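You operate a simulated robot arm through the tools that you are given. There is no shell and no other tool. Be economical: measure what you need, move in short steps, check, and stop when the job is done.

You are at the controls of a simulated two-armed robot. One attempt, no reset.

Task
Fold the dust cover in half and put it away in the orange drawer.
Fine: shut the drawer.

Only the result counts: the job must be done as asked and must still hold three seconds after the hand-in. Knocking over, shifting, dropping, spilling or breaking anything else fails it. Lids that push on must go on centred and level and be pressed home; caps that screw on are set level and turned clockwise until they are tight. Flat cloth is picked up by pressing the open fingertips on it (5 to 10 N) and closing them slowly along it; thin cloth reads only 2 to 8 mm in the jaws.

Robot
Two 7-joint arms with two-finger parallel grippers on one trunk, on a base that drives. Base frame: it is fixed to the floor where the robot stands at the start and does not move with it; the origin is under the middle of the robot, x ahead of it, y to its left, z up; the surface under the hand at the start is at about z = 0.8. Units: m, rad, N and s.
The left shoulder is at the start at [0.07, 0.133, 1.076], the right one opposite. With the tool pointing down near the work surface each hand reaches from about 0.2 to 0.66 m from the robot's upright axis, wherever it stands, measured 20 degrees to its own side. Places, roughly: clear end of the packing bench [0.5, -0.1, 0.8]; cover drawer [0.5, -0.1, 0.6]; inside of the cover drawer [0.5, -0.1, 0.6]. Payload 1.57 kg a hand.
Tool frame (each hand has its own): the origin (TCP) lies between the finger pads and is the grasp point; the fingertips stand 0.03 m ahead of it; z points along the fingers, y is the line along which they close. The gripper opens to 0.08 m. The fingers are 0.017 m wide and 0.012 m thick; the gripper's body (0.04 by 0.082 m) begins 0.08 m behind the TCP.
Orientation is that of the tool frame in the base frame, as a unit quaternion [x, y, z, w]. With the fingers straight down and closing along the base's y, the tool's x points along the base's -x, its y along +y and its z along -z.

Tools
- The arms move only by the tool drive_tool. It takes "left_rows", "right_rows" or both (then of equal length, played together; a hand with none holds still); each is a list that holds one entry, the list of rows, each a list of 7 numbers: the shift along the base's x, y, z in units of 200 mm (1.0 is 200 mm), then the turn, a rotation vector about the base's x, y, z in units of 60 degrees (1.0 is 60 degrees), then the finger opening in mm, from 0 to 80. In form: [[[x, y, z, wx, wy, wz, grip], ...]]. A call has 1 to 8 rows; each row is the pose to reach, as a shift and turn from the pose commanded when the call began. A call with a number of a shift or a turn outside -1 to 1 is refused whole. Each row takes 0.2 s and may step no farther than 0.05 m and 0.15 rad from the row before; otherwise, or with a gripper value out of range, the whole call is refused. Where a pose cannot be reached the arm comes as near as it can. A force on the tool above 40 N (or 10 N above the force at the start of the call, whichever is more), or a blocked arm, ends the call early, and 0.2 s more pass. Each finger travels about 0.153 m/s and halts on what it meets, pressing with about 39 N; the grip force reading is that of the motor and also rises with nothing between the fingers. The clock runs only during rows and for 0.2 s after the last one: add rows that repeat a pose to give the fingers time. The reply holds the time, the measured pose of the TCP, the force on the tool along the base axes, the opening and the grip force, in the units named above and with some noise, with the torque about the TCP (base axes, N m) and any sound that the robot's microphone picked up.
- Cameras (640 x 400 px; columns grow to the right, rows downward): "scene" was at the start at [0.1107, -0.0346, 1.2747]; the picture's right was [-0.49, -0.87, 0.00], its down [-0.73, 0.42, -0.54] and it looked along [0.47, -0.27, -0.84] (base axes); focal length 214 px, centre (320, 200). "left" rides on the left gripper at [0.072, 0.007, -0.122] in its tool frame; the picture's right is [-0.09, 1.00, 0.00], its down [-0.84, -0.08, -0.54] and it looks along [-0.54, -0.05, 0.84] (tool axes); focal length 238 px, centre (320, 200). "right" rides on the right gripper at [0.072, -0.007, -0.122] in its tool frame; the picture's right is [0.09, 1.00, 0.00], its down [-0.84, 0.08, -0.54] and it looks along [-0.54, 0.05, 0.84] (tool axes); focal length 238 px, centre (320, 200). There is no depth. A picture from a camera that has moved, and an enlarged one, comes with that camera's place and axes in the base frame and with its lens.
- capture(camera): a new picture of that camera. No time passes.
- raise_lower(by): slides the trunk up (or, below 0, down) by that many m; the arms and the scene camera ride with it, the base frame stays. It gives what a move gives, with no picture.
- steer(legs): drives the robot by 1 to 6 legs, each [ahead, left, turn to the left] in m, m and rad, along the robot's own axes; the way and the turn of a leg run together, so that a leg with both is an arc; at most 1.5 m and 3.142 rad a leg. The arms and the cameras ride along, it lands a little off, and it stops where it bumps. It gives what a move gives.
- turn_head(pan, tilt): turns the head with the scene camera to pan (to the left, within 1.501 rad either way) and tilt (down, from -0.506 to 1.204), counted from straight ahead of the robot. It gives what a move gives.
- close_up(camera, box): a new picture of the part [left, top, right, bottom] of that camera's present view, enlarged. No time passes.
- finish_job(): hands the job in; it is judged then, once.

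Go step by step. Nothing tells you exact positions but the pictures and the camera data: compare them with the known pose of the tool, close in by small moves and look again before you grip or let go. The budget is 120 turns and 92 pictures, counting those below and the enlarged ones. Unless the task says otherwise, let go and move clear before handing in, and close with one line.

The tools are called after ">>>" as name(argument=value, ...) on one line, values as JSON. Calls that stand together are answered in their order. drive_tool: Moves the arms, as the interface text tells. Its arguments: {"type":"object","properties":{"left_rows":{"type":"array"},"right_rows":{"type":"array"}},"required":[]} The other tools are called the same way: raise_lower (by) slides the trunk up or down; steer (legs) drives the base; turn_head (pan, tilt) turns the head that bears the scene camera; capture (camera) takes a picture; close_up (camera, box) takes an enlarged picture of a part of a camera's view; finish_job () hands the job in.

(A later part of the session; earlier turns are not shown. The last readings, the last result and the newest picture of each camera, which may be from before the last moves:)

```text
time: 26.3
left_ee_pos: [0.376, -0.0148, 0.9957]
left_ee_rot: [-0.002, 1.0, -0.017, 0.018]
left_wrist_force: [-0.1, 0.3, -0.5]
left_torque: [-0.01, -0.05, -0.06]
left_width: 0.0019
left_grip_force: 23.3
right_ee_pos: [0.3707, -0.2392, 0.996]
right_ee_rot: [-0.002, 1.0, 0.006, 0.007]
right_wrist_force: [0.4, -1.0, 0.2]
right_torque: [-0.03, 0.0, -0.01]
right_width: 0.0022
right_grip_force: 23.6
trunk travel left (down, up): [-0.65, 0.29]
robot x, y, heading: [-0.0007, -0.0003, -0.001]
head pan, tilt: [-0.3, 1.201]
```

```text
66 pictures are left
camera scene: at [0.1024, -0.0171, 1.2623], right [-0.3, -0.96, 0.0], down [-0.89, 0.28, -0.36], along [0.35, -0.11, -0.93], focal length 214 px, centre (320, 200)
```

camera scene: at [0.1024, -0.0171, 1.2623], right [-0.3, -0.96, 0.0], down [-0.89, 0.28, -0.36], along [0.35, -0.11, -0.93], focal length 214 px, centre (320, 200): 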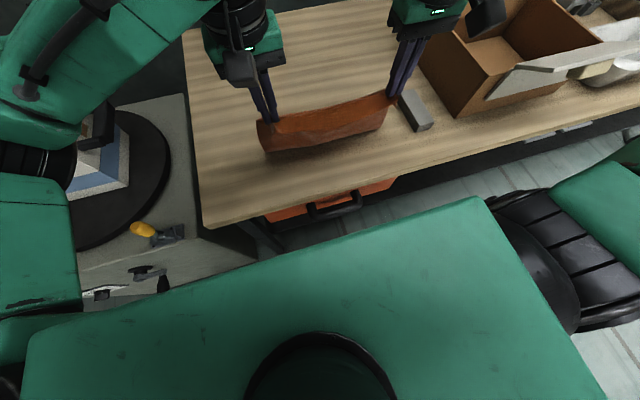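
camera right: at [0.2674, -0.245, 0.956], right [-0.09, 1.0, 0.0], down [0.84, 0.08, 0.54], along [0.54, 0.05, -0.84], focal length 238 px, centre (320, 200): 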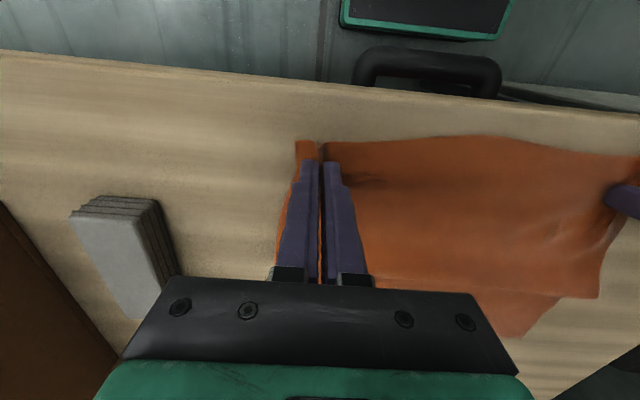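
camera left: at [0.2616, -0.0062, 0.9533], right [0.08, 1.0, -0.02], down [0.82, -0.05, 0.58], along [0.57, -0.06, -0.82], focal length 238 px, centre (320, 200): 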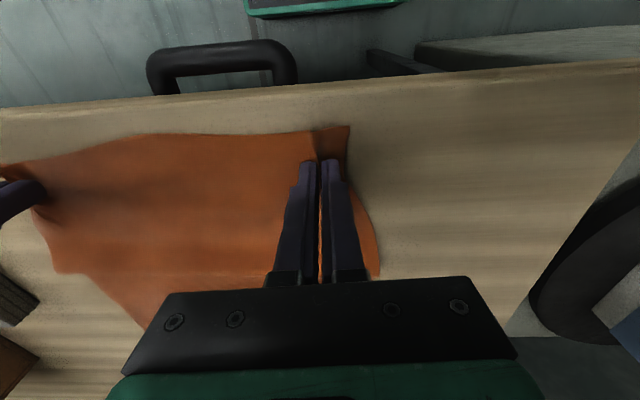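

>>> drive_tool(left_rows=[[[-0.12, 0, -0.18, 0, 0, 0, 0], [-0.17, 0.01, -0.35, 0, 0, 0, 0], [-0.19, 0.02, -0.55, 0, 0, 0, 0], [-0.2, 0.02, -0.73, 0, 0, 0, 0], [-0.21, 0.03, -0.79, 0, 0, 0, 0]]], right_rows=[[[-0.1, 0, -0.18, 0, 0, 0, 0], [-0.145, -0.01, -0.35, 0, 0, 0, 0], [-0.165, -0.02, -0.55, 0, 0, 0, 0], [-0.17, -0.02, -0.73, 0, 0, 0, 0], [-0.18, -0.03, -0.79, 0, 0, 0, 0]]])

>>> capture(camera="scene")

>>> capture(camera="right")

```text
time: 27.5
left_ee_pos: [0.3353, -0.0109, 0.8379]
left_ee_rot: [0.0, 1.0, -0.019, 0.018]
left_wrist_force: [-0.3, -4.9, 0.5]
left_torque: [-0.13, 0.0, -0.02]
left_width: 0.002
left_grip_force: 23.8
right_ee_pos: [0.3368, -0.2432, 0.8375]
right_ee_rot: [-0.002, 1.0, 0.006, 0.007]
right_wrist_force: [-0.3, 5.1, 1.0]
right_torque: [0.17, 0.03, 0.03]
right_width: 0.0024
right_grip_force: 23.4
trunk travel left (down, up): [-0.65, 0.29]
robot x, y, heading: [-0.003, 0.0025, 0.003]
head pan, tilt: [-0.3, 1.201]
```

```text
65 pictures are left
camera scene: at [0.1034, -0.0167, 1.2621], right [-0.3, -0.96, 0.0], down [-0.89, 0.28, -0.36], along [0.35, -0.11, -0.93], focal length 214 px, centre (320, 200)
```

scene: 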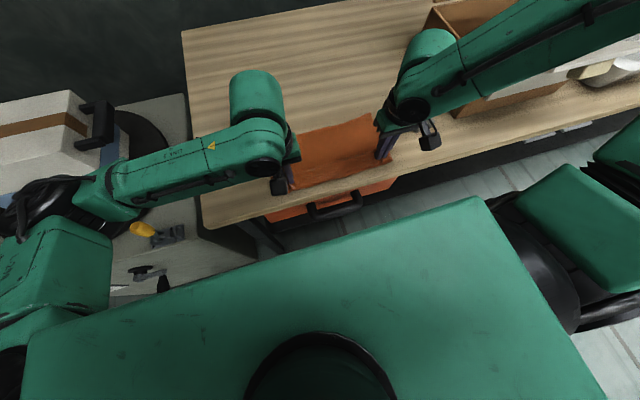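

```text
64 pictures are left
camera right: at [0.2625, -0.2512, 0.9571], right [-0.1, 1.0, 0.01], down [0.83, 0.07, 0.55], along [0.55, 0.06, -0.83], focal length 238 px, centre (320, 200)
```

right: 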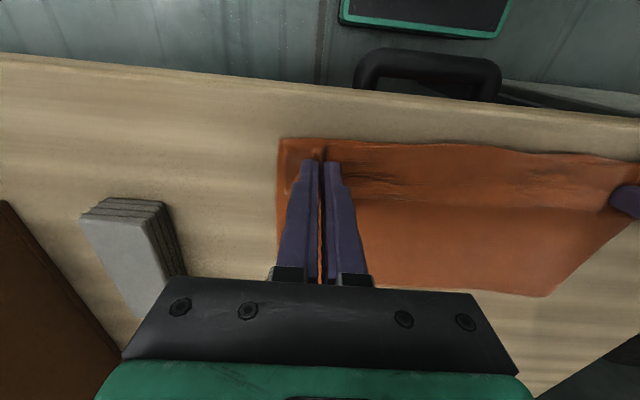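

The cloth spans only about 0.165 m front to back, so part is doubled. I'll look closer before choosing how to straighten it.

>>> close_up(camera="scene", box=[260, 80, 440, 200])

>>> capture(camera="left")

```text
3.33 times, centred on (350, 140) of scene
camera zoom: at [0.1034, -0.0167, 1.2621], right [-0.3, -0.96, 0.0], down [-0.89, 0.28, -0.36], along [0.35, -0.11, -0.93], focal length 715 px, centre (220, 400)
```

zoom: 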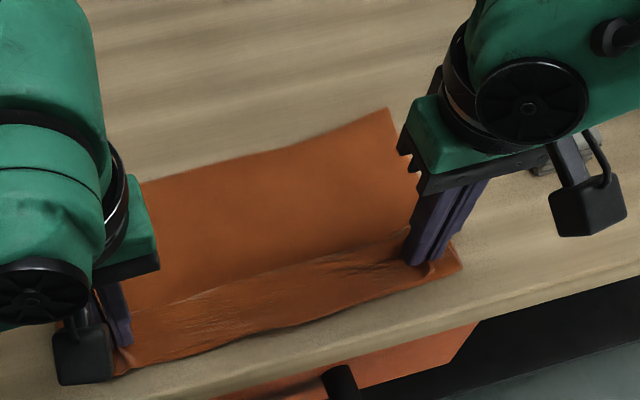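

```text
62 pictures are left
camera left: at [0.2603, 0.0005, 0.9554], right [0.09, 1.0, -0.03], down [0.82, -0.06, 0.57], along [0.57, -0.08, -0.82], focal length 238 px, centre (320, 200)
```

left: 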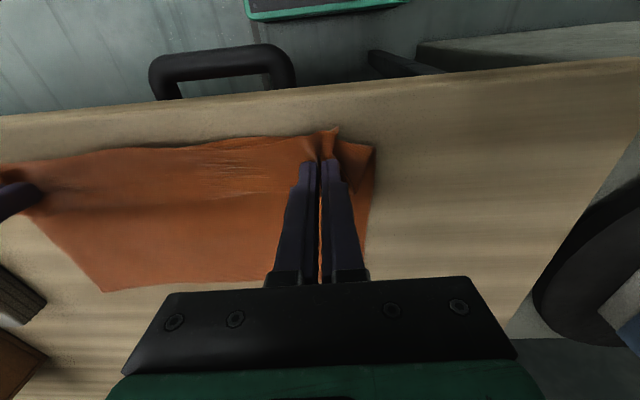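

The near strip is doubled in a Z right by the hands, and it needs about 0.1 m more pull toward me than the arms have. I'll raise the hands slightly and drive back 0.1 m so the cloth pulls flat.

>>> drive_tool(left_rows=[[[0, 0, 0.09, 0, 0, 0, 0]]], right_rows=[[[0, 0, 0.09, 0, 0, 0, 0]]])

>>> steer(legs=[[-0.1, 0, 0]])

>>> capture(camera="scene")

```text
time: 27.9
left_ee_pos: [0.3356, -0.0102, 0.8551]
left_ee_rot: [0.0, 1.0, -0.018, 0.018]
left_wrist_force: [-0.2, -6.3, 0.9]
left_torque: [-0.19, -0.02, -0.01]
left_width: 0.0017
left_grip_force: 23.4
right_ee_pos: [0.3364, -0.2447, 0.8544]
right_ee_rot: [-0.002, 1.0, 0.005, 0.007]
right_wrist_force: [-1.1, 6.2, -0.4]
right_torque: [0.17, 0.02, 0.07]
right_width: 0.0023
right_grip_force: 23.6
trunk travel left (down, up): [-0.65, 0.29]
robot x, y, heading: [-0.0014, -0.0014, -0.0]
head pan, tilt: [-0.3, 1.201]
```

```text
time: 29.1
left_ee_pos: [0.2353, -0.0098, 0.8549]
left_ee_rot: [0.0, 1.0, -0.018, 0.017]
left_wrist_force: [0.4, -6.4, 0.3]
left_torque: [-0.21, -0.01, 0.01]
left_width: 0.002
left_grip_force: 24.0
right_ee_pos: [0.2391, -0.2434, 0.8548]
right_ee_rot: [-0.002, 1.0, 0.005, 0.007]
right_wrist_force: [0.1, 6.2, -0.4]
right_torque: [0.17, 0.0, 0.05]
right_width: 0.0022
right_grip_force: 23.8
trunk travel left (down, up): [-0.65, 0.29]
robot x, y, heading: [-0.1004, 0.0034, -0.003]
head pan, tilt: [-0.3, 1.201]
```

```text
61 pictures are left
camera scene: at [0.0042, -0.0168, 1.2621], right [-0.3, -0.95, 0.0], down [-0.89, 0.28, -0.36], along [0.35, -0.11, -0.93], focal length 214 px, centre (320, 200)
```

scene: 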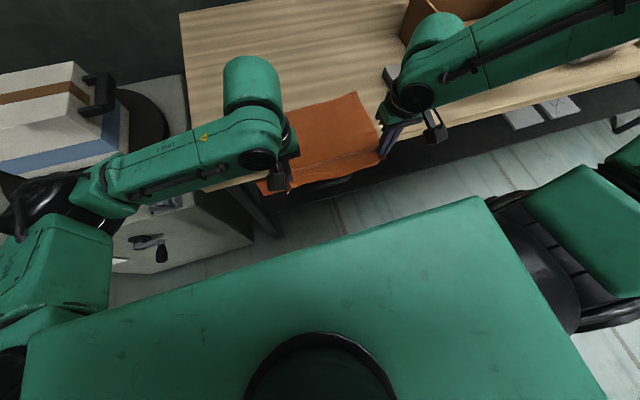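

Now it's taut and flat: far edge x≈0.465, so the midline is at x≈0.336. The near part overhangs the bench, so the right hand keeps hold while the left lets go, rises and turns 90° to pinch the left side's middle.

>>> drive_tool(left_rows=[[[0, 0, 0, 0, 0, 0, 15], [0, 0, 0, 0, 0, 0, 30], [0.02, 0, 0.1, 0, 0, 0, 30], [0.1, 0, 0.25, 0, 0, -0.14, 30], [0.25, 0, 0.35, 0, 0, -0.28, 30], [0.4, 0, 0.35, 0, 0, -0.42, 30], [0.5, 0, 0.35, 0, 0, -0.56, 30], [0.5, 0, 0.35, 0, 0, -0.7, 30]]])

>>> capture(camera="scene")

```text
time: 30.9
left_ee_pos: [0.3361, -0.009, 0.924]
left_ee_rot: [0.359, 0.933, -0.022, 0.01]
left_wrist_force: [-0.3, 0.4, -0.3]
left_torque: [0.0, 0.01, 0.0]
left_width: 0.0301
left_grip_force: 0.0
right_ee_pos: [0.2386, -0.244, 0.8547]
right_ee_rot: [-0.002, 1.0, 0.004, 0.007]
right_wrist_force: [0.6, -0.5, 0.4]
right_torque: [0.01, 0.01, -0.01]
right_width: 0.0024
right_grip_force: 23.2
trunk travel left (down, up): [-0.65, 0.29]
robot x, y, heading: [-0.0982, -0.0025, 0.001]
head pan, tilt: [-0.3, 1.201]
```

```text
60 pictures are left
camera scene: at [0.0038, -0.0166, 1.2621], right [-0.3, -0.95, 0.0], down [-0.89, 0.28, -0.36], along [0.35, -0.11, -0.93], focal length 214 px, centre (320, 200)
```

scene: 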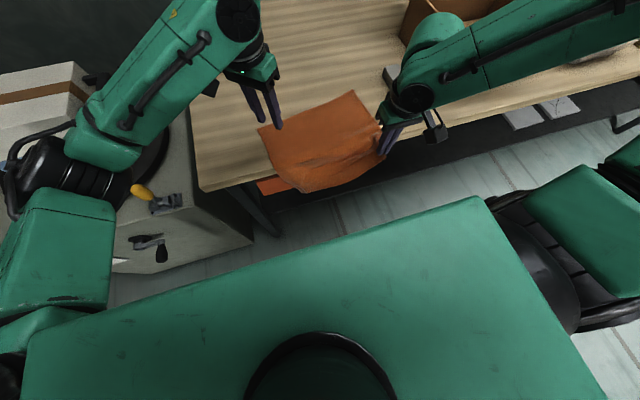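

The cloth lies slightly turned: far-left corner (0.424, 0.024), far-right (0.469, -0.263), so the left middle is right at the bench edge. I'll first pinch near the far-left corner and shift the cloth forward onto the bench with both hands.

>>> drive_tool(left_rows=[[[0.1, 0.02, -0.05, 0, 0, -0.14, 30], [0.2, 0.045, -0.1, 0, 0, -0.28, 30], [0.32, 0.045, -0.15, 0, 0, -0.42, 30], [0.32, 0.045, -0.25, 0, 0, -0.56, 30], [0.32, 0.045, -0.35, 0, 0, -0.7, 30], [0.32, 0.045, -0.39, 0, 0, -0.8, 30]]])

>>> capture(camera="left")

>>> close_up(camera="scene", box=[220, 60, 420, 200])

```text
time: 32.2
left_ee_pos: [0.4006, -0.0007, 0.8458]
left_ee_rot: [0.708, 0.706, -0.025, 0.0]
left_wrist_force: [-0.7, 1.2, 0.3]
left_torque: [0.0, 0.0, -0.02]
left_width: 0.0302
left_grip_force: 0.1
right_ee_pos: [0.2385, -0.2452, 0.8554]
right_ee_rot: [-0.002, 1.0, 0.005, 0.008]
right_wrist_force: [0.6, 0.1, -0.7]
right_torque: [-0.01, 0.0, -0.01]
right_width: 0.0021
right_grip_force: 23.8
trunk travel left (down, up): [-0.65, 0.29]
robot x, y, heading: [-0.1014, -0.0007, -0.001]
head pan, tilt: [-0.3, 1.201]
```

```text
59 pictures are left
camera left: at [0.4117, 0.0751, 0.9641], right [0.99, -0.1, -0.03], down [-0.06, -0.82, 0.57], along [-0.08, -0.57, -0.82], focal length 238 px, centre (320, 200)
```

left: 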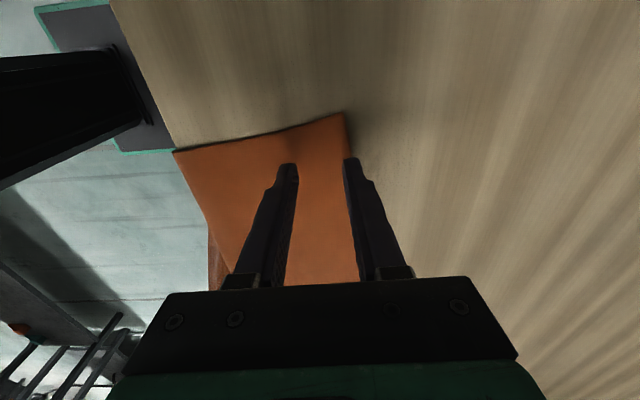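

```text
2.86 times, centred on (320, 130) of scene
camera zoom: at [0.0042, -0.0169, 1.2621], right [-0.3, -0.95, 0.0], down [-0.89, 0.28, -0.36], along [0.35, -0.11, -0.93], focal length 613 px, centre (320, 400)
```

zoom: 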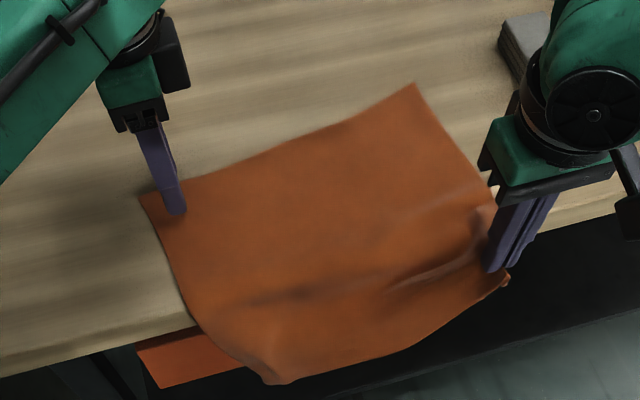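

I'll move 15 mm back so both tips are on the cloth and go down to contact.

>>> drive_tool(left_rows=[[[-0.075, 0, 0, 0, 0, 0, 30], [-0.075, 0, -0.055, 0, 0, 0, 30], [-0.075, 0, -0.07, 0, 0, 0, 30], [-0.075, 0, -0.075, 0, 0, 0, 30]]])

```text
time: 33.2
left_ee_pos: [0.3852, -0.002, 0.8332]
left_ee_rot: [0.707, 0.707, -0.025, 0.0]
left_wrist_force: [0.4, 0.0, 1.1]
left_torque: [0.03, -0.1, 0.04]
left_width: 0.0298
left_grip_force: 0.0
right_ee_pos: [0.2376, -0.2439, 0.8545]
right_ee_rot: [-0.002, 1.0, 0.005, 0.006]
right_wrist_force: [-0.9, -0.3, 0.0]
right_torque: [0.0, -0.08, 0.01]
right_width: 0.0022
right_grip_force: 24.0
trunk travel left (down, up): [-0.65, 0.29]
robot x, y, heading: [-0.0985, 0.0035, 0.004]
head pan, tilt: [-0.3, 1.201]
```

Just touching. I'll level the tool's slight tilt and press a touch more.

>>> drive_tool(left_rows=[[[0, 0, 0, 0.033, -0.033, 0, 30], [0, 0, -0.005, 0.033, -0.033, 0, 30], [0, 0, -0.007, 0.033, -0.033, 0, 30]]])

```text
time: 34.0
left_ee_pos: [0.3852, -0.0008, 0.8315]
left_ee_rot: [0.707, 0.707, -0.001, -0.001]
left_wrist_force: [0.2, -0.7, 3.4]
left_torque: [-0.02, -0.02, 0.0]
left_width: 0.0299
left_grip_force: 0.0
right_ee_pos: [0.2385, -0.2452, 0.8552]
right_ee_rot: [-0.001, 1.0, 0.005, 0.007]
right_wrist_force: [-0.6, -0.6, -0.4]
right_torque: [-0.01, -0.05, -0.02]
right_width: 0.002
right_grip_force: 24.1
trunk travel left (down, up): [-0.65, 0.29]
robot x, y, heading: [-0.0982, -0.0003, -0.003]
head pan, tilt: [-0.3, 1.201]
```

Contact at 3.4 N; half a millimetre more, then close slowly.

>>> drive_tool(left_rows=[[[0, 0, -0.003, 0, 0, 0, 30], [0, 0, -0.003, 0, 0, 0, 25], [0, 0, -0.003, 0, 0, 0, 20], [0, 0, -0.003, 0, 0, 0, 15], [0, 0, -0.003, 0, 0, 0, 10], [0, 0, -0.003, 0, 0, 0, 6], [0, 0, -0.003, 0, 0, 0, 2], [0, 0, -0.003, 0, 0, 0, 0]]])

```text
time: 35.9
left_ee_pos: [0.384, -0.0009, 0.8326]
left_ee_rot: [0.707, 0.707, 0.0, 0.0]
left_wrist_force: [0.4, 0.1, 12.5]
left_torque: [0.02, -0.04, 0.04]
left_width: 0.002
left_grip_force: 23.7
right_ee_pos: [0.2378, -0.243, 0.8553]
right_ee_rot: [-0.002, 1.0, 0.004, 0.008]
right_wrist_force: [-0.6, -1.2, 0.0]
right_torque: [0.03, -0.01, -0.02]
right_width: 0.0023
right_grip_force: 23.3
trunk travel left (down, up): [-0.65, 0.29]
robot x, y, heading: [-0.1008, -0.0031, 0.002]
head pan, tilt: [-0.3, 1.201]
```

The left holds the cloth near its far-left corner. I'll lift slightly, straighten it by 40 mm forward, then drive ahead 85 mm so the whole cloth comes back onto the bench.

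>>> drive_tool(left_rows=[[[0, 0, 0.06, 0, 0, 0, 0], [0.1, 0, 0.06, 0, 0, 0, 0], [0.2, 0, 0.06, 0, 0, 0, 0]]])

>>> steer(legs=[[0.085, 0, 0]])

>>> capture(camera="scene")

```text
time: 36.6
left_ee_pos: [0.426, -0.0004, 0.8411]
left_ee_rot: [0.707, 0.707, 0.0, -0.002]
left_wrist_force: [0.5, -0.3, 0.6]
left_torque: [-0.02, 0.01, -0.01]
left_width: 0.0022
left_grip_force: 23.5
right_ee_pos: [0.2385, -0.2446, 0.8544]
right_ee_rot: [-0.001, 1.0, 0.006, 0.007]
right_wrist_force: [0.9, 0.0, 0.2]
right_torque: [-0.03, 0.01, 0.02]
right_width: 0.0022
right_grip_force: 24.0
trunk travel left (down, up): [-0.65, 0.29]
robot x, y, heading: [-0.1001, -0.0003, 0.0]
head pan, tilt: [-0.3, 1.201]
```

```text
time: 37.7
left_ee_pos: [0.5122, -0.0015, 0.8405]
left_ee_rot: [0.707, 0.707, -0.001, 0.0]
left_wrist_force: [0.2, 0.8, -0.4]
left_torque: [-0.02, 0.06, -0.02]
left_width: 0.0023
left_grip_force: 23.1
right_ee_pos: [0.3233, -0.2437, 0.8545]
right_ee_rot: [-0.001, 1.0, 0.005, 0.007]
right_wrist_force: [1.0, 0.0, -0.8]
right_torque: [0.02, 0.02, 0.04]
right_width: 0.0024
right_grip_force: 23.8
trunk travel left (down, up): [-0.65, 0.29]
robot x, y, heading: [-0.0127, -0.003, -0.0]
head pan, tilt: [-0.3, 1.201]
```

```text
57 pictures are left
camera scene: at [0.0892, -0.0169, 1.2621], right [-0.3, -0.95, 0.0], down [-0.89, 0.28, -0.36], along [0.35, -0.11, -0.93], focal length 214 px, centre (320, 200)
```

scene: 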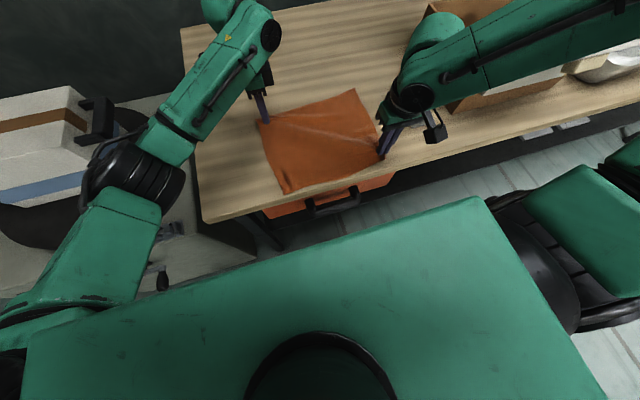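

The cloth lies flat on the bench with corners around (0.529, 0.02), (0.56, -0.27), (0.304, 0.0) and (0.30, -0.27). I'll release both hands and lift clear, turning the right hand toward its 90° pose too.

>>> drive_tool(left_rows=[[[0, 0, -0.03, 0, 0, 0, 12], [0, 0, -0.03, 0, 0, 0, 30], [0, 0, -0.03, 0, 0, 0, 30], [0, 0, 0.1, 0, 0, 0, 30], [0, 0, 0.3, 0, 0, 0, 30], [-0.1, 0, 0.5, 0, 0, 0, 30], [-0.2, 0, 0.65, 0, 0, 0, 30]]], right_rows=[[[0, 0, -0.08, 0, 0, 0, 12], [0, 0, -0.08, 0, 0, 0, 30], [0, 0, -0.08, 0, 0, 0, 30], [0, 0, 0.1, 0, 0, 0, 30], [0, 0, 0.3, 0, 0, 0, 30], [0.1, 0, 0.5, 0, 0, 0.14, 30], [0.2, 0, 0.65, 0, 0, 0.28, 30]]])

>>> drive_tool(right_rows=[[[0, 0, 0, 0, 0, 0.14, 30], [0, 0, 0, 0, 0, 0.28, 30], [0, 0, 0, 0, 0, 0.42, 30], [0, 0, 0, 0, 0, 0.56, 30], [0, 0, 0, 0, 0, 0.7, 30], [0, 0, 0, 0, 0, 0.84, 30], [0, 0, 0, 0, 0, 0.98, 30]]])

>>> capture(camera="scene")

```text
time: 39.3
left_ee_pos: [0.4692, -0.001, 0.9722]
left_ee_rot: [0.708, 0.707, -0.001, 0.0]
left_wrist_force: [0.3, -0.7, 0.0]
left_torque: [0.01, -0.03, 0.0]
left_width: 0.0298
left_grip_force: 0.0
right_ee_pos: [0.3632, -0.2426, 0.984]
right_ee_rot: [-0.147, 0.989, 0.005, 0.006]
right_wrist_force: [-0.5, -0.3, 0.2]
right_torque: [-0.01, 0.02, 0.0]
right_width: 0.03
right_grip_force: 0.1
trunk travel left (down, up): [-0.65, 0.29]
robot x, y, heading: [-0.0154, -0.0001, -0.002]
head pan, tilt: [-0.3, 1.201]
```

```text
time: 40.9
left_ee_pos: [0.4704, -0.0008, 0.9713]
left_ee_rot: [0.707, 0.707, 0.0, -0.001]
left_wrist_force: [-0.1, 0.1, 0.3]
left_torque: [0.02, 0.02, 0.0]
left_width: 0.0299
left_grip_force: 0.1
right_ee_pos: [0.3644, -0.2435, 0.9842]
right_ee_rot: [-0.615, 0.789, 0.008, 0.002]
right_wrist_force: [-0.9, -0.1, -1.0]
right_torque: [0.01, 0.0, 0.0]
right_width: 0.03
right_grip_force: 0.1
trunk travel left (down, up): [-0.65, 0.29]
robot x, y, heading: [-0.0142, -0.0036, -0.004]
head pan, tilt: [-0.3, 1.201]
```

```text
56 pictures are left
camera scene: at [0.0893, -0.017, 1.2621], right [-0.3, -0.95, 0.0], down [-0.89, 0.28, -0.36], along [0.35, -0.11, -0.93], focal length 214 px, centre (320, 200)
```

scene: 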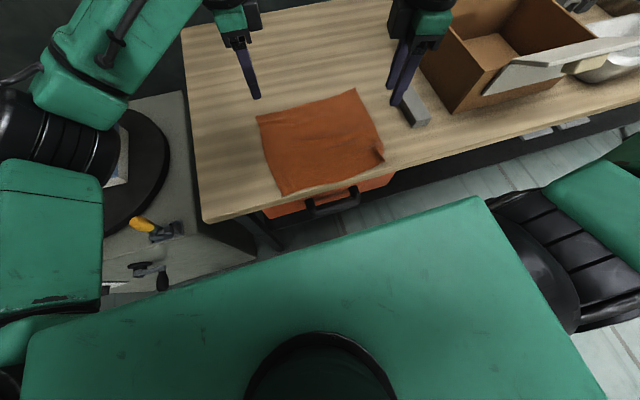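

The cloth is flat. Next I back off and shift right so I'm centred on the drawer, then look at the handle.

>>> steer(legs=[[-0.22, 0, 0], [0, -0.12, 0]])

>>> turn_head(pan=0.0, tilt=0.95)

>>> capture(camera="scene")

```text
time: 43.5
left_ee_pos: [0.2478, -0.1189, 0.9727]
left_ee_rot: [0.706, 0.708, -0.001, -0.001]
left_wrist_force: [0.6, 0.8, 1.0]
left_torque: [0.0, -0.03, -0.06]
left_width: 0.0301
left_grip_force: 0.1
right_ee_pos: [0.1429, -0.3611, 0.9851]
right_ee_rot: [-0.615, 0.788, 0.009, 0.003]
right_wrist_force: [0.2, 0.2, -0.3]
right_torque: [-0.02, 0.02, 0.0]
right_width: 0.0303
right_grip_force: 0.1
trunk travel left (down, up): [-0.65, 0.29]
robot x, y, heading: [-0.235, -0.1182, -0.001]
head pan, tilt: [-0.3, 1.201]
```

```text
time: 44.3
left_ee_pos: [0.2473, -0.1185, 0.9724]
left_ee_rot: [0.707, 0.707, 0.0, -0.001]
left_wrist_force: [0.7, 0.5, -0.9]
left_torque: [0.03, 0.05, 0.04]
left_width: 0.0301
left_grip_force: 0.0
right_ee_pos: [0.1421, -0.3622, 0.9839]
right_ee_rot: [-0.615, 0.788, 0.008, 0.003]
right_wrist_force: [-1.0, -0.2, -0.3]
right_torque: [0.04, -0.01, 0.01]
right_width: 0.0299
right_grip_force: 0.1
trunk travel left (down, up): [-0.65, 0.29]
robot x, y, heading: [-0.2368, -0.1191, 0.0]
head pan, tilt: [0.0, 0.949]
```

```text
55 pictures are left
camera scene: at [-0.1137, -0.1196, 1.2782], right [0.0, -1.0, 0.0], down [-0.81, 0.0, -0.58], along [0.58, 0.0, -0.81], focal length 214 px, centre (320, 200)
```

scene: 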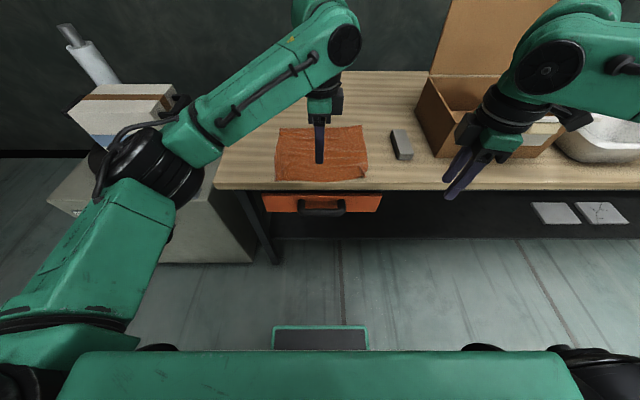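

I have a clear front view of the drawer now; I'll zoom in on the handle.

>>> close_up(camera="scene", box=[250, 110, 400, 230])

>>> capture(camera="left")

```text
3.33 times, centred on (325, 170) of scene
camera zoom: at [-0.1137, -0.1196, 1.2782], right [0.0, -1.0, 0.0], down [-0.81, 0.0, -0.58], along [0.58, 0.0, -0.81], focal length 715 px, centre (303, 300)
```

zoom: 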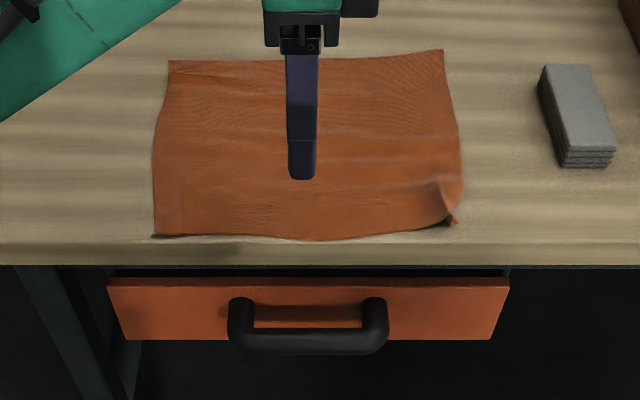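

```text
53 pictures are left
camera left: at [0.2552, -0.047, 1.0932], right [1.0, -0.09, 0.0], down [-0.08, -0.84, 0.54], along [-0.05, -0.54, -0.84], focal length 238 px, centre (320, 200)
```

left: 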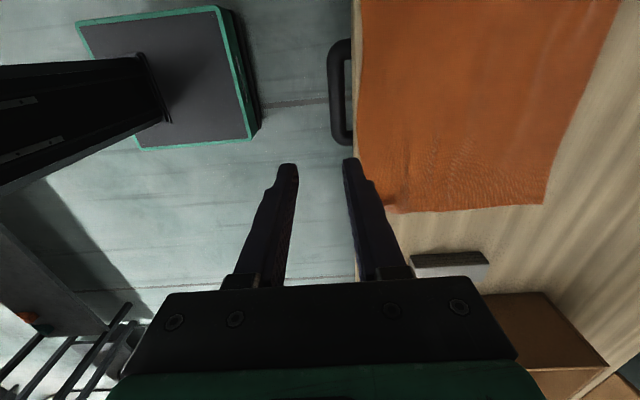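

The handle bar runs along y, centred near (0.27, -0.118, 0.677), on a front panel at x≈0.31. The bench overhang rules out a straight-down grasp, so I'll pitch the left hand about 50° forward and approach from the front.

>>> drive_tool(left_rows=[[[-0.1, 0, -0.1, 0, -0.14, 0, 40], [-0.2, 0, -0.24, 0, -0.28, 0, 40], [-0.28, 0, -0.4, 0, -0.42, 0, 40], [-0.34, 0, -0.56, 0, -0.56, 0, 40], [-0.38, 0, -0.72, 0, -0.7, 0, 40], [-0.4, 0, -0.86, 0, -0.84, 0, 40]]])

>>> close_up(camera="scene", box=[230, 120, 410, 240])

>>> capture(camera="left")

```text
time: 45.7
left_ee_pos: [0.1667, -0.1183, 0.7993]
left_ee_rot: [0.64, 0.641, 0.3, 0.301]
left_wrist_force: [-0.1, 0.6, 0.1]
left_torque: [0.0, 0.0, 0.0]
left_width: 0.0402
left_grip_force: 0.0
right_ee_pos: [0.1414, -0.363, 0.984]
right_ee_rot: [-0.615, 0.789, 0.007, 0.002]
right_wrist_force: [0.3, -0.4, -0.3]
right_torque: [-0.01, 0.0, 0.01]
right_width: 0.0299
right_grip_force: 0.0
trunk travel left (down, up): [-0.65, 0.29]
robot x, y, heading: [-0.2382, -0.1216, -0.002]
head pan, tilt: [0.0, 0.949]
```

```text
3.33 times, centred on (320, 180) of scene
camera zoom: at [-0.114, -0.1192, 1.2784], right [0.0, -1.0, 0.0], down [-0.81, 0.0, -0.58], along [0.58, 0.0, -0.81], focal length 715 px, centre (320, 267)
```

zoom: 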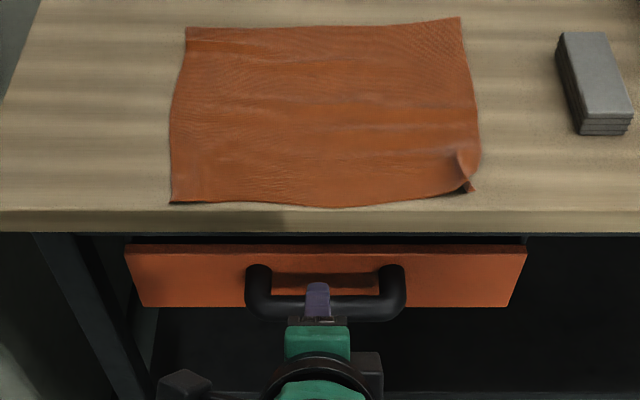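

```text
51 pictures are left
camera left: at [0.0781, -0.0457, 0.8805], right [0.64, -0.09, 0.77], down [-0.47, -0.84, 0.29], along [0.61, -0.54, -0.57], focal length 238 px, centre (320, 200)
```

left: 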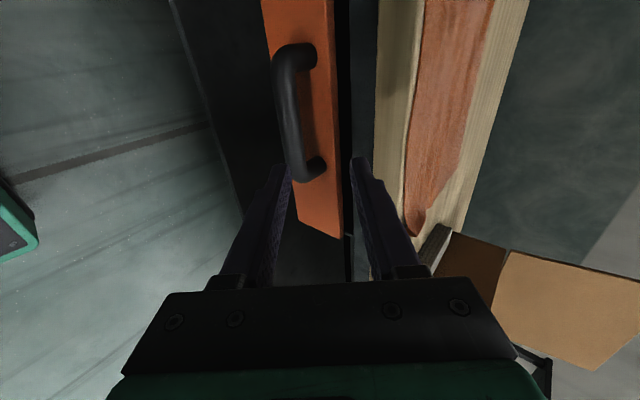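

Handle refined to about x 0.28, z 0.66. I'll approach to 3 cm short and look again.

>>> drive_tool(left_rows=[[[0.1, 0, -0.17, 0, 0, 0, 45], [0.2, 0, -0.34, 0, 0, 0, 45], [0.335, 0, -0.505, 0, 0, 0, 45]]])

>>> capture(camera="left")

>>> close_up(camera="scene", box=[260, 170, 380, 250])

```text
time: 46.5
left_ee_pos: [0.2371, -0.1193, 0.6999]
left_ee_rot: [0.64, 0.64, 0.301, 0.3]
left_wrist_force: [0.3, 0.7, -0.1]
left_torque: [0.02, -0.02, -0.02]
left_width: 0.0449
left_grip_force: 0.1
right_ee_pos: [0.1421, -0.3619, 0.9835]
right_ee_rot: [-0.614, 0.79, 0.009, 0.002]
right_wrist_force: [-0.2, 0.0, -0.4]
right_torque: [-0.02, -0.02, -0.04]
right_width: 0.0302
right_grip_force: 0.0
trunk travel left (down, up): [-0.65, 0.29]
robot x, y, heading: [-0.2361, -0.1188, -0.001]
head pan, tilt: [0.0, 0.949]
```

```text
50 pictures are left
camera left: at [0.1475, -0.047, 0.7809], right [0.64, -0.09, 0.77], down [-0.47, -0.84, 0.29], along [0.61, -0.54, -0.57], focal length 238 px, centre (320, 200)
```

left: 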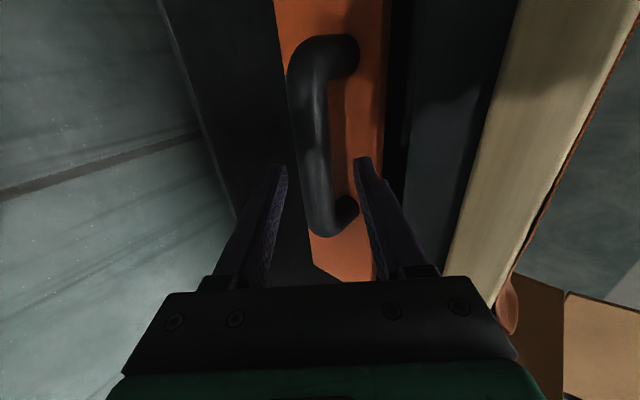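

```text
5.00 times, centred on (320, 210) of scene
camera zoom: at [-0.1129, -0.1198, 1.2782], right [0.0, -1.0, 0.0], down [-0.81, 0.0, -0.58], along [0.58, 0.0, -0.81], focal length 1072 px, centre (320, 150)
```

zoom: 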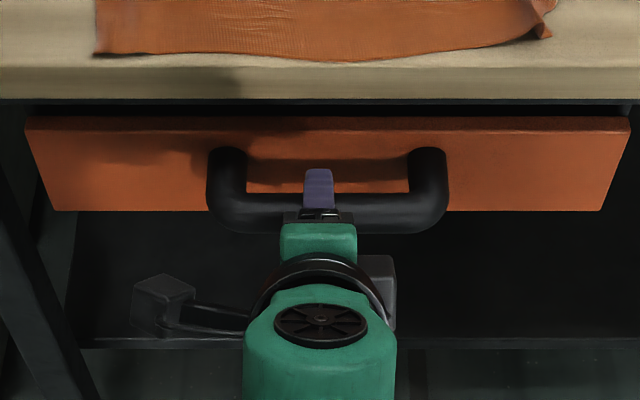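

The bar is at about (0.275, 0.66), nearly centred between the fingers. I'll move in about 35 mm and close.

>>> drive_tool(left_rows=[[[0.04, 0, -0.055, 0, 0, 0, 45], [0.08, 0, -0.095, 0, 0, 0, 45], [0.115, 0, -0.135, 0, 0, 0, 45]]])

>>> capture(camera="left")

```text
time: 47.3
left_ee_pos: [0.2575, -0.1184, 0.6714]
left_ee_rot: [0.639, 0.641, 0.3, 0.301]
left_wrist_force: [-0.3, 0.1, 1.2]
left_torque: [-0.01, 0.0, 0.01]
left_width: 0.045
left_grip_force: 0.1
right_ee_pos: [0.142, -0.363, 0.9842]
right_ee_rot: [-0.615, 0.789, 0.008, 0.003]
right_wrist_force: [0.4, -0.3, -0.2]
right_torque: [0.04, 0.02, 0.0]
right_width: 0.0301
right_grip_force: 0.0
trunk travel left (down, up): [-0.65, 0.29]
robot x, y, heading: [-0.2356, -0.1187, -0.002]
head pan, tilt: [0.0, 0.949]
```

```text
48 pictures are left
camera left: at [0.1692, -0.0475, 0.7537], right [0.64, -0.09, 0.77], down [-0.47, -0.84, 0.29], along [0.62, -0.54, -0.57], focal length 238 px, centre (320, 200)
```

left: 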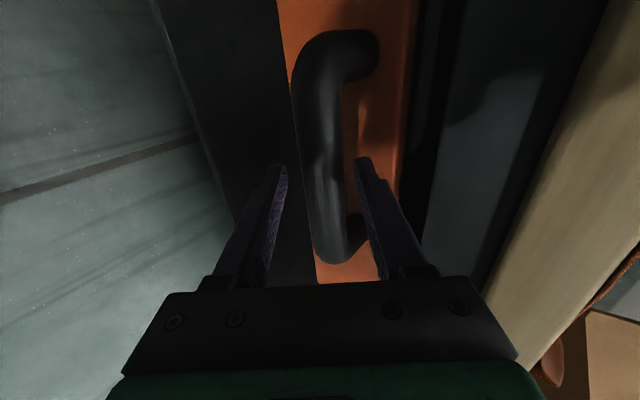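

The bar is centred between the fingers. Advance 5 mm more and close.

>>> drive_tool(left_rows=[[[0.02, 0, -0.016, 0, 0, 0, 45], [0.02, 0, -0.016, 0, 0, 0, 30], [0.02, 0, -0.016, 0, 0, 0, 15], [0.02, 0, -0.016, 0, 0, 0, 0], [0.02, 0, -0.016, 0, 0, 0, 0]]])

```text
time: 48.5
left_ee_pos: [0.2623, -0.1183, 0.6706]
left_ee_rot: [0.638, 0.641, 0.301, 0.302]
left_wrist_force: [6.6, -0.2, 12.7]
left_torque: [-0.07, -0.31, -0.06]
left_width: 0.0276
left_grip_force: 38.1
right_ee_pos: [0.1424, -0.3628, 0.9853]
right_ee_rot: [-0.615, 0.788, 0.009, 0.003]
right_wrist_force: [-0.2, -0.2, -0.4]
right_torque: [-0.01, -0.02, -0.01]
right_width: 0.0303
right_grip_force: 0.0
trunk travel left (down, up): [-0.65, 0.29]
robot x, y, heading: [-0.2373, -0.1191, -0.0]
head pan, tilt: [0.0, 0.949]
```

The handle is gripped (28 mm bar). I'll pull the drawer open along -x.

>>> drive_tool(left_rows=[[[-0.1, 0, 0, 0, 0, 0, 0], [-0.25, 0, 0, 0, 0, 0, 0], [-0.4, 0, 0, 0, 0, 0, 0], [-0.55, 0, 0, 0, 0, 0, 0], [-0.7, 0, 0, 0, 0, 0, 0], [-0.85, 0, 0, 0, 0, 0, 0]]])

>>> capture(camera="scene")

```text
time: 49.9
left_ee_pos: [0.0907, -0.1192, 0.6715]
left_ee_rot: [0.64, 0.641, 0.3, 0.301]
left_wrist_force: [2.5, -3.0, 12.8]
left_torque: [-0.67, -0.23, -0.4]
left_width: 0.0279
left_grip_force: 37.7
right_ee_pos: [0.1416, -0.3628, 0.9853]
right_ee_rot: [-0.614, 0.789, 0.008, 0.004]
right_wrist_force: [0.7, 0.7, 0.0]
right_torque: [0.0, -0.03, 0.04]
right_width: 0.0299
right_grip_force: 0.1
trunk travel left (down, up): [-0.65, 0.29]
robot x, y, heading: [-0.2358, -0.1199, -0.002]
head pan, tilt: [0.0, 0.949]
```

```text
47 pictures are left
camera scene: at [-0.1152, -0.1203, 1.2784], right [0.0, -1.0, 0.0], down [-0.81, 0.0, -0.58], along [0.58, 0.0, -0.81], focal length 214 px, centre (320, 200)
```

scene: 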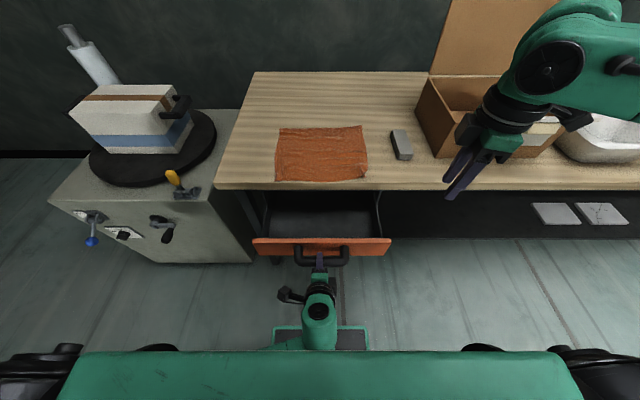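

The drawer is open about 0.17 m. A bit more room helps, so I'll pull 50 mm further, release and retreat upward.

>>> drive_tool(left_rows=[[[-0.08, 0, 0, 0, 0, 0, 0], [-0.16, 0, 0, 0, 0, 0, 0], [-0.25, 0, 0, 0, 0, 0, 0]]])

>>> capture(camera="scene")

```text
time: 50.7
left_ee_pos: [0.0399, -0.1189, 0.6709]
left_ee_rot: [0.64, 0.64, 0.3, 0.3]
left_wrist_force: [5.6, -6.8, 11.5]
left_torque: [-0.46, 0.03, -0.44]
left_width: 0.0274
left_grip_force: 37.9
right_ee_pos: [0.1415, -0.3619, 0.9847]
right_ee_rot: [-0.614, 0.789, 0.008, 0.003]
right_wrist_force: [-0.3, 0.1, 0.1]
right_torque: [0.01, -0.03, -0.01]
right_width: 0.0301
right_grip_force: 0.1
trunk travel left (down, up): [-0.65, 0.29]
robot x, y, heading: [-0.2399, -0.1206, -0.0]
head pan, tilt: [0.0, 0.949]
```

```text
46 pictures are left
camera scene: at [-0.1144, -0.1209, 1.2784], right [0.0, -1.0, 0.0], down [-0.81, 0.0, -0.58], along [0.58, 0.0, -0.81], focal length 214 px, centre (320, 200)
```

scene: 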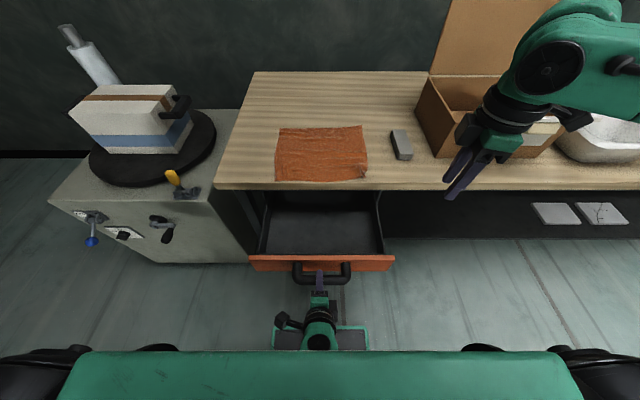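

Open about 0.22 m, enough. I'll release the handle, back off along the finger direction, then rise.

>>> drive_tool(left_rows=[[[0, 0, 0, 0, 0, 0, 25], [0, 0, 0, 0, 0, 0, 48], [-0.08, 0, 0.065, 0, 0, 0, 48], [-0.16, 0, 0.13, 0, 0, 0, 48], [-0.22, 0, 0.22, 0, 0.05, 0, 48], [-0.22, 0, 0.42, 0, 0.15, 0, 48], [-0.22, 0, 0.62, 0, 0.25, 0, 48], [-0.2, 0, 0.82, 0, 0.35, 0, 48]]])

```text
time: 52.3
left_ee_pos: [-0.0387, -0.1216, 0.7126]
left_ee_rot: [0.746, 0.607, 0.251, 0.109]
left_wrist_force: [-0.5, -0.6, 1.1]
left_torque: [0.06, -0.01, -0.01]
left_width: 0.048
left_grip_force: 0.1
right_ee_pos: [0.1419, -0.3628, 0.9851]
right_ee_rot: [-0.614, 0.789, 0.009, 0.003]
right_wrist_force: [0.2, -0.6, 0.1]
right_torque: [0.01, -0.02, 0.0]
right_width: 0.03
right_grip_force: 0.0
trunk travel left (down, up): [-0.65, 0.29]
robot x, y, heading: [-0.2383, -0.1178, -0.001]
head pan, tilt: [0.0, 0.949]
stopped in row 8 (left hand): the arm was blocked; the commanded pose is now the measured one
```

The arm got blocked close to my body. Let me look.

>>> capture(camera="scene")

>>> capture(camera="left")

```text
45 pictures are left
camera scene: at [-0.1137, -0.1209, 1.2783], right [0.0, -1.0, 0.0], down [-0.81, 0.0, -0.58], along [0.58, 0.0, -0.81], focal length 214 px, centre (320, 200)
```

scene: 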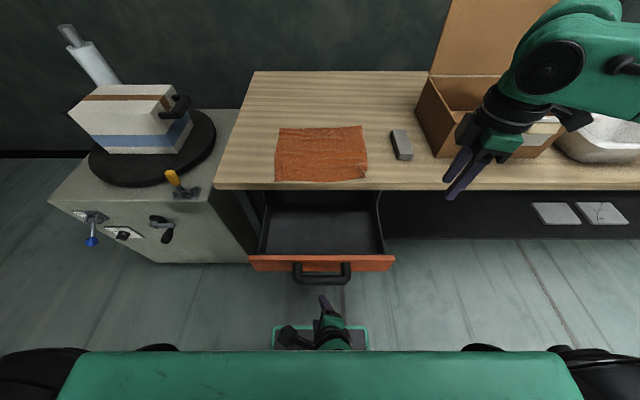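

```text
44 pictures are left
camera left: at [-0.0848, -0.071, 0.836], right [0.83, -0.33, 0.44], down [-0.46, -0.86, 0.22], along [0.31, -0.39, -0.87], focal length 238 px, centre (320, 200)
```

left: 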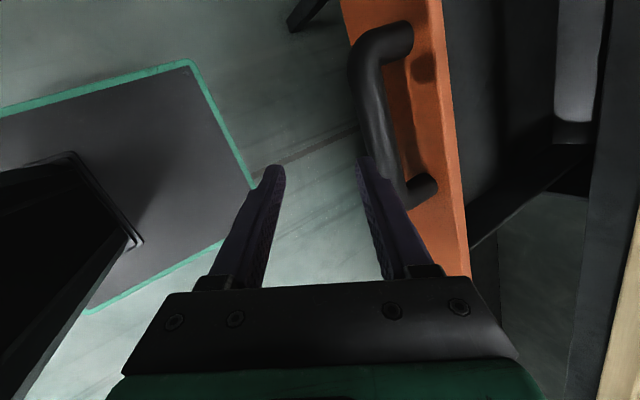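

The hand is clear of the handle but too close to my axis. I'll move it up and forward, above the drawer.

>>> drive_tool(left_rows=[[[0.06, 0.02, 0.12, 0, 0, 0, 30], [0.15, 0.05, 0.3, 0, 0, 0, 30], [0.28, 0.1, 0.48, 0, 0, 0, 30], [0.42, 0.15, 0.66, 0, 0, 0, 30], [0.58, 0.2, 0.82, 0, 0, 0, 30], [0.75, 0.25, 0.95, 0, 0, 0, 30]]])

```text
time: 53.0
left_ee_pos: [-0.0365, -0.1068, 0.7138]
left_ee_rot: [0.795, 0.541, 0.275, 0.022]
left_wrist_force: [0.4, 0.4, 0.7]
left_torque: [0.03, -0.03, 0.0]
left_width: 0.0297
left_grip_force: 0.0
right_ee_pos: [0.1423, -0.3634, 0.9847]
right_ee_rot: [-0.614, 0.789, 0.008, 0.002]
right_wrist_force: [0.0, -0.5, -0.3]
right_torque: [0.01, -0.03, -0.02]
right_width: 0.0301
right_grip_force: 0.0
trunk travel left (down, up): [-0.65, 0.29]
robot x, y, heading: [-0.2396, -0.1199, 0.0]
head pan, tilt: [0.0, 0.949]
stopped in row 3 (left hand): the arm was blocked; the commanded pose is now the measured one
```

Still blocked upward. I'll back the base off 0.16 m to make room, then extend the hand forward and up.

>>> steer(legs=[[-0.16, 0, 0]])

>>> drive_tool(left_rows=[[[0.1, 0, 0, 0, 0, 0, 30], [0.2, 0, 0, 0, 0, 0, 30], [0.35, 0, 0.05, 0, 0, 0, 30], [0.5, 0, 0.15, 0, 0, 0, 30], [0.6, 0, 0.3, 0, 0, 0, 30], [0.6, 0.05, 0.5, 0, 0, 0, 30], [0.6, 0.1, 0.7, 0, 0, 0, 30], [0.6, 0.15, 0.9, 0, 0, 0, 30]]])

>>> capture(camera="scene")

```text
time: 54.4
left_ee_pos: [-0.1991, -0.1079, 0.7147]
left_ee_rot: [0.795, 0.54, 0.275, 0.022]
left_wrist_force: [0.1, -0.5, 0.1]
left_torque: [-0.03, 0.0, -0.02]
left_width: 0.03
left_grip_force: 0.1
right_ee_pos: [-0.0201, -0.3642, 0.984]
right_ee_rot: [-0.613, 0.79, 0.008, 0.003]
right_wrist_force: [0.4, -0.1, 0.2]
right_torque: [0.02, -0.04, -0.02]
right_width: 0.03
right_grip_force: 0.2
trunk travel left (down, up): [-0.65, 0.29]
robot x, y, heading: [-0.3976, -0.1201, -0.004]
head pan, tilt: [0.0, 0.949]
```

```text
time: 56.2
left_ee_pos: [-0.0792, -0.0365, 0.844]
left_ee_rot: [0.798, 0.489, 0.344, -0.074]
left_wrist_force: [-0.1, 0.1, 0.1]
left_torque: [0.0, -0.01, -0.02]
left_width: 0.03
left_grip_force: 0.1
left hand out of reach, approached as far as the arm can: row 8
right_ee_pos: [-0.0206, -0.3624, 0.9844]
right_ee_rot: [-0.613, 0.79, 0.007, 0.003]
right_wrist_force: [0.1, 0.8, -0.6]
right_torque: [0.03, 0.0, 0.05]
right_width: 0.0301
right_grip_force: 0.0
trunk travel left (down, up): [-0.65, 0.29]
robot x, y, heading: [-0.3993, -0.1177, -0.002]
head pan, tilt: [0.0, 0.949]
stopped in row 8 (left hand): the arm was blocked; the commanded pose is now the measured one
```

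```text
43 pictures are left
camera scene: at [-0.2756, -0.1195, 1.2783], right [0.0, -1.0, 0.0], down [-0.81, 0.0, -0.58], along [0.58, 0.0, -0.81], focal length 214 px, centre (320, 200)
```

scene: 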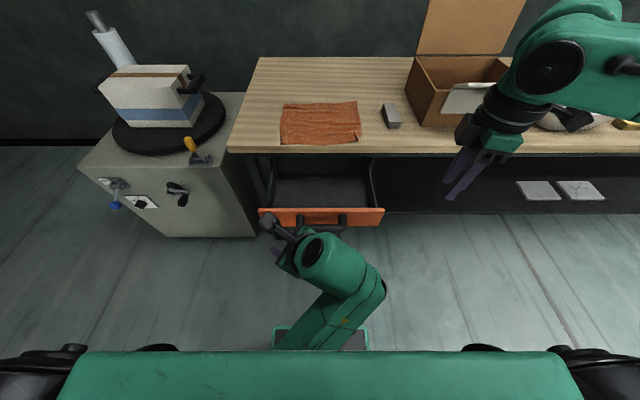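

The left elbow is tucked under in a poor posture. I'll extend the hand forward and outward above the drawer to unfold it.

>>> drive_tool(left_rows=[[[0.15, 0.12, 0, 0, 0, 0, 30], [0.3, 0.24, 0, 0, 0, 0, 30], [0.45, 0.36, 0.02, 0, 0, 0, 30], [0.6, 0.48, 0.04, 0, 0, 0, 30], [0.75, 0.6, 0.06, 0, 0, 0, 30], [0.9, 0.7, 0.08, 0, 0, 0, 30]]])

>>> capture(camera="scene")

```text
time: 57.6
left_ee_pos: [0.1022, 0.1015, 0.8617]
left_ee_rot: [0.798, 0.49, 0.343, -0.071]
left_wrist_force: [0.1, 0.3, -0.8]
left_torque: [-0.02, 0.01, -0.03]
left_width: 0.0298
left_grip_force: 0.1
right_ee_pos: [-0.0191, -0.364, 0.9839]
right_ee_rot: [-0.614, 0.789, 0.009, 0.001]
right_wrist_force: [-0.7, -0.7, -0.6]
right_torque: [-0.01, -0.02, 0.0]
right_width: 0.0302
right_grip_force: 0.0
trunk travel left (down, up): [-0.65, 0.29]
robot x, y, heading: [-0.3938, -0.1218, -0.005]
head pan, tilt: [0.0, 0.949]
```

```text
42 pictures are left
camera scene: at [-0.2742, -0.119, 1.2782], right [0.0, -1.0, 0.0], down [-0.81, 0.0, -0.58], along [0.58, 0.0, -0.81], focal length 214 px, centre (320, 200)
```

scene: 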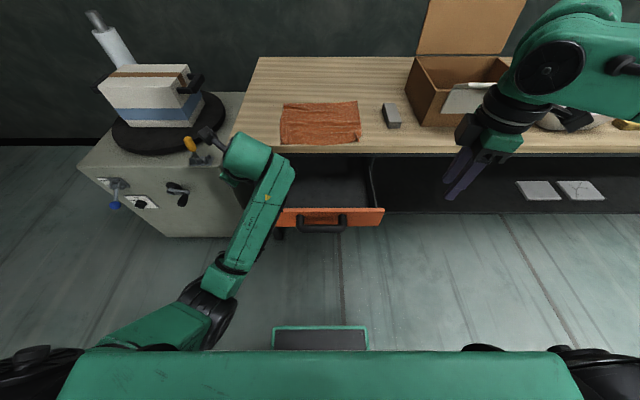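

Posture is good again. Now raise the left hand and restore it to fingers-down with the 90° yaw.

>>> drive_tool(left_rows=[[[0, 0, 0.12, -0.096, 0.063, 0.072, 30], [0, 0, 0.24, -0.192, 0.126, 0.143, 30], [0, 0, 0.36, -0.288, 0.19, 0.215, 30], [0, 0, 0.48, -0.384, 0.253, 0.286, 30], [0, 0, 0.6, -0.48, 0.316, 0.358, 30], [0, 0, 0.68, -0.576, 0.379, 0.429, 30]]], right_rows=[[[0, 0, 0, 0, 0, 0.12, 30], [0, 0, 0, 0, 0, 0.235, 30], [0, 0, 0, 0, 0, 0.235, 30], [0, 0, 0, 0, 0, 0.235, 30], [0, 0, 0, 0, 0, 0.235, 30], [0, 0, 0, 0, 0, 0.235, 30]]])

```text
time: 59.0
left_ee_pos: [0.142, 0.1251, 1.0038]
left_ee_rot: [0.708, 0.707, 0.0, -0.003]
left_wrist_force: [0.6, -0.1, -0.2]
left_torque: [0.0, -0.02, 0.01]
left_width: 0.0299
left_grip_force: 0.0
left hand out of reach, approached as far as the arm can: row 3, 4, 5, 6
right_ee_pos: [-0.0207, -0.3635, 0.9847]
right_ee_rot: [-0.706, 0.708, 0.008, 0.002]
right_wrist_force: [-0.1, 1.1, 0.2]
right_torque: [0.05, 0.0, 0.02]
right_width: 0.0302
right_grip_force: 0.0
trunk travel left (down, up): [-0.65, 0.29]
robot x, y, heading: [-0.4003, -0.1185, -0.003]
head pan, tilt: [0.0, 0.949]
```

Both hands are at 90° yaw. I'll bring them in line above the cloth's sides and drive forward 0.25 m.

>>> drive_tool(left_rows=[[[0, -0.17, -0.05, 0, 0, 0, 30], [0, -0.34, -0.05, 0, 0, 0, 30], [0, -0.56, -0.05, 0, 0, 0, 30]]], right_rows=[[[0.18, 0.15, 0, 0, 0, 0, 30], [0.36, 0.3, 0, 0, 0, 0, 30], [0.54, 0.45, 0, 0, 0, 0, 30]]])

>>> steer(legs=[[0.24, 0, 0]])

>>> capture(camera="scene")

```text
time: 59.8
left_ee_pos: [0.1781, 0.0179, 0.9928]
left_ee_rot: [0.707, 0.707, -0.001, -0.003]
left_wrist_force: [1.5, -0.4, -0.2]
left_torque: [0.01, 0.03, 0.0]
left_width: 0.0302
left_grip_force: 0.1
left hand out of reach, approached as far as the arm can: row 1, 2, 3
right_ee_pos: [0.0879, -0.2736, 0.9832]
right_ee_rot: [-0.705, 0.709, 0.01, 0.001]
right_wrist_force: [0.3, -0.7, 0.0]
right_torque: [0.0, 0.02, -0.01]
right_width: 0.03
right_grip_force: 0.2
trunk travel left (down, up): [-0.65, 0.29]
robot x, y, heading: [-0.3971, -0.1198, 0.001]
head pan, tilt: [0.0, 0.949]
```

```text
time: 61.5
left_ee_pos: [0.4161, 0.0162, 0.9941]
left_ee_rot: [0.707, 0.707, 0.0, -0.001]
left_wrist_force: [-1.4, 0.0, -0.4]
left_torque: [0.01, -0.03, 0.0]
left_width: 0.03
left_grip_force: 0.2
right_ee_pos: [0.3265, -0.2748, 0.9857]
right_ee_rot: [-0.706, 0.708, 0.008, 0.003]
right_wrist_force: [0.7, 1.0, 0.4]
right_torque: [0.0, -0.01, 0.01]
right_width: 0.0299
right_grip_force: 0.1
trunk travel left (down, up): [-0.65, 0.29]
robot x, y, heading: [-0.1551, -0.1221, -0.001]
head pan, tilt: [0.0, 0.949]
```

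```text
41 pictures are left
camera scene: at [-0.0349, -0.1203, 1.2784], right [0.0, -1.0, 0.0], down [-0.81, 0.0, -0.58], along [0.58, 0.0, -0.81], focal length 214 px, centre (320, 200)
```

scene: 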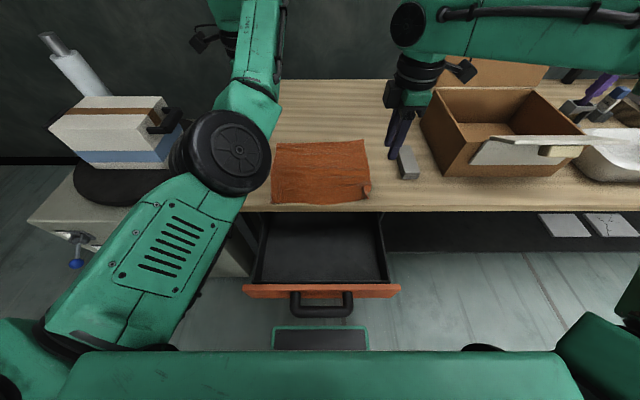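

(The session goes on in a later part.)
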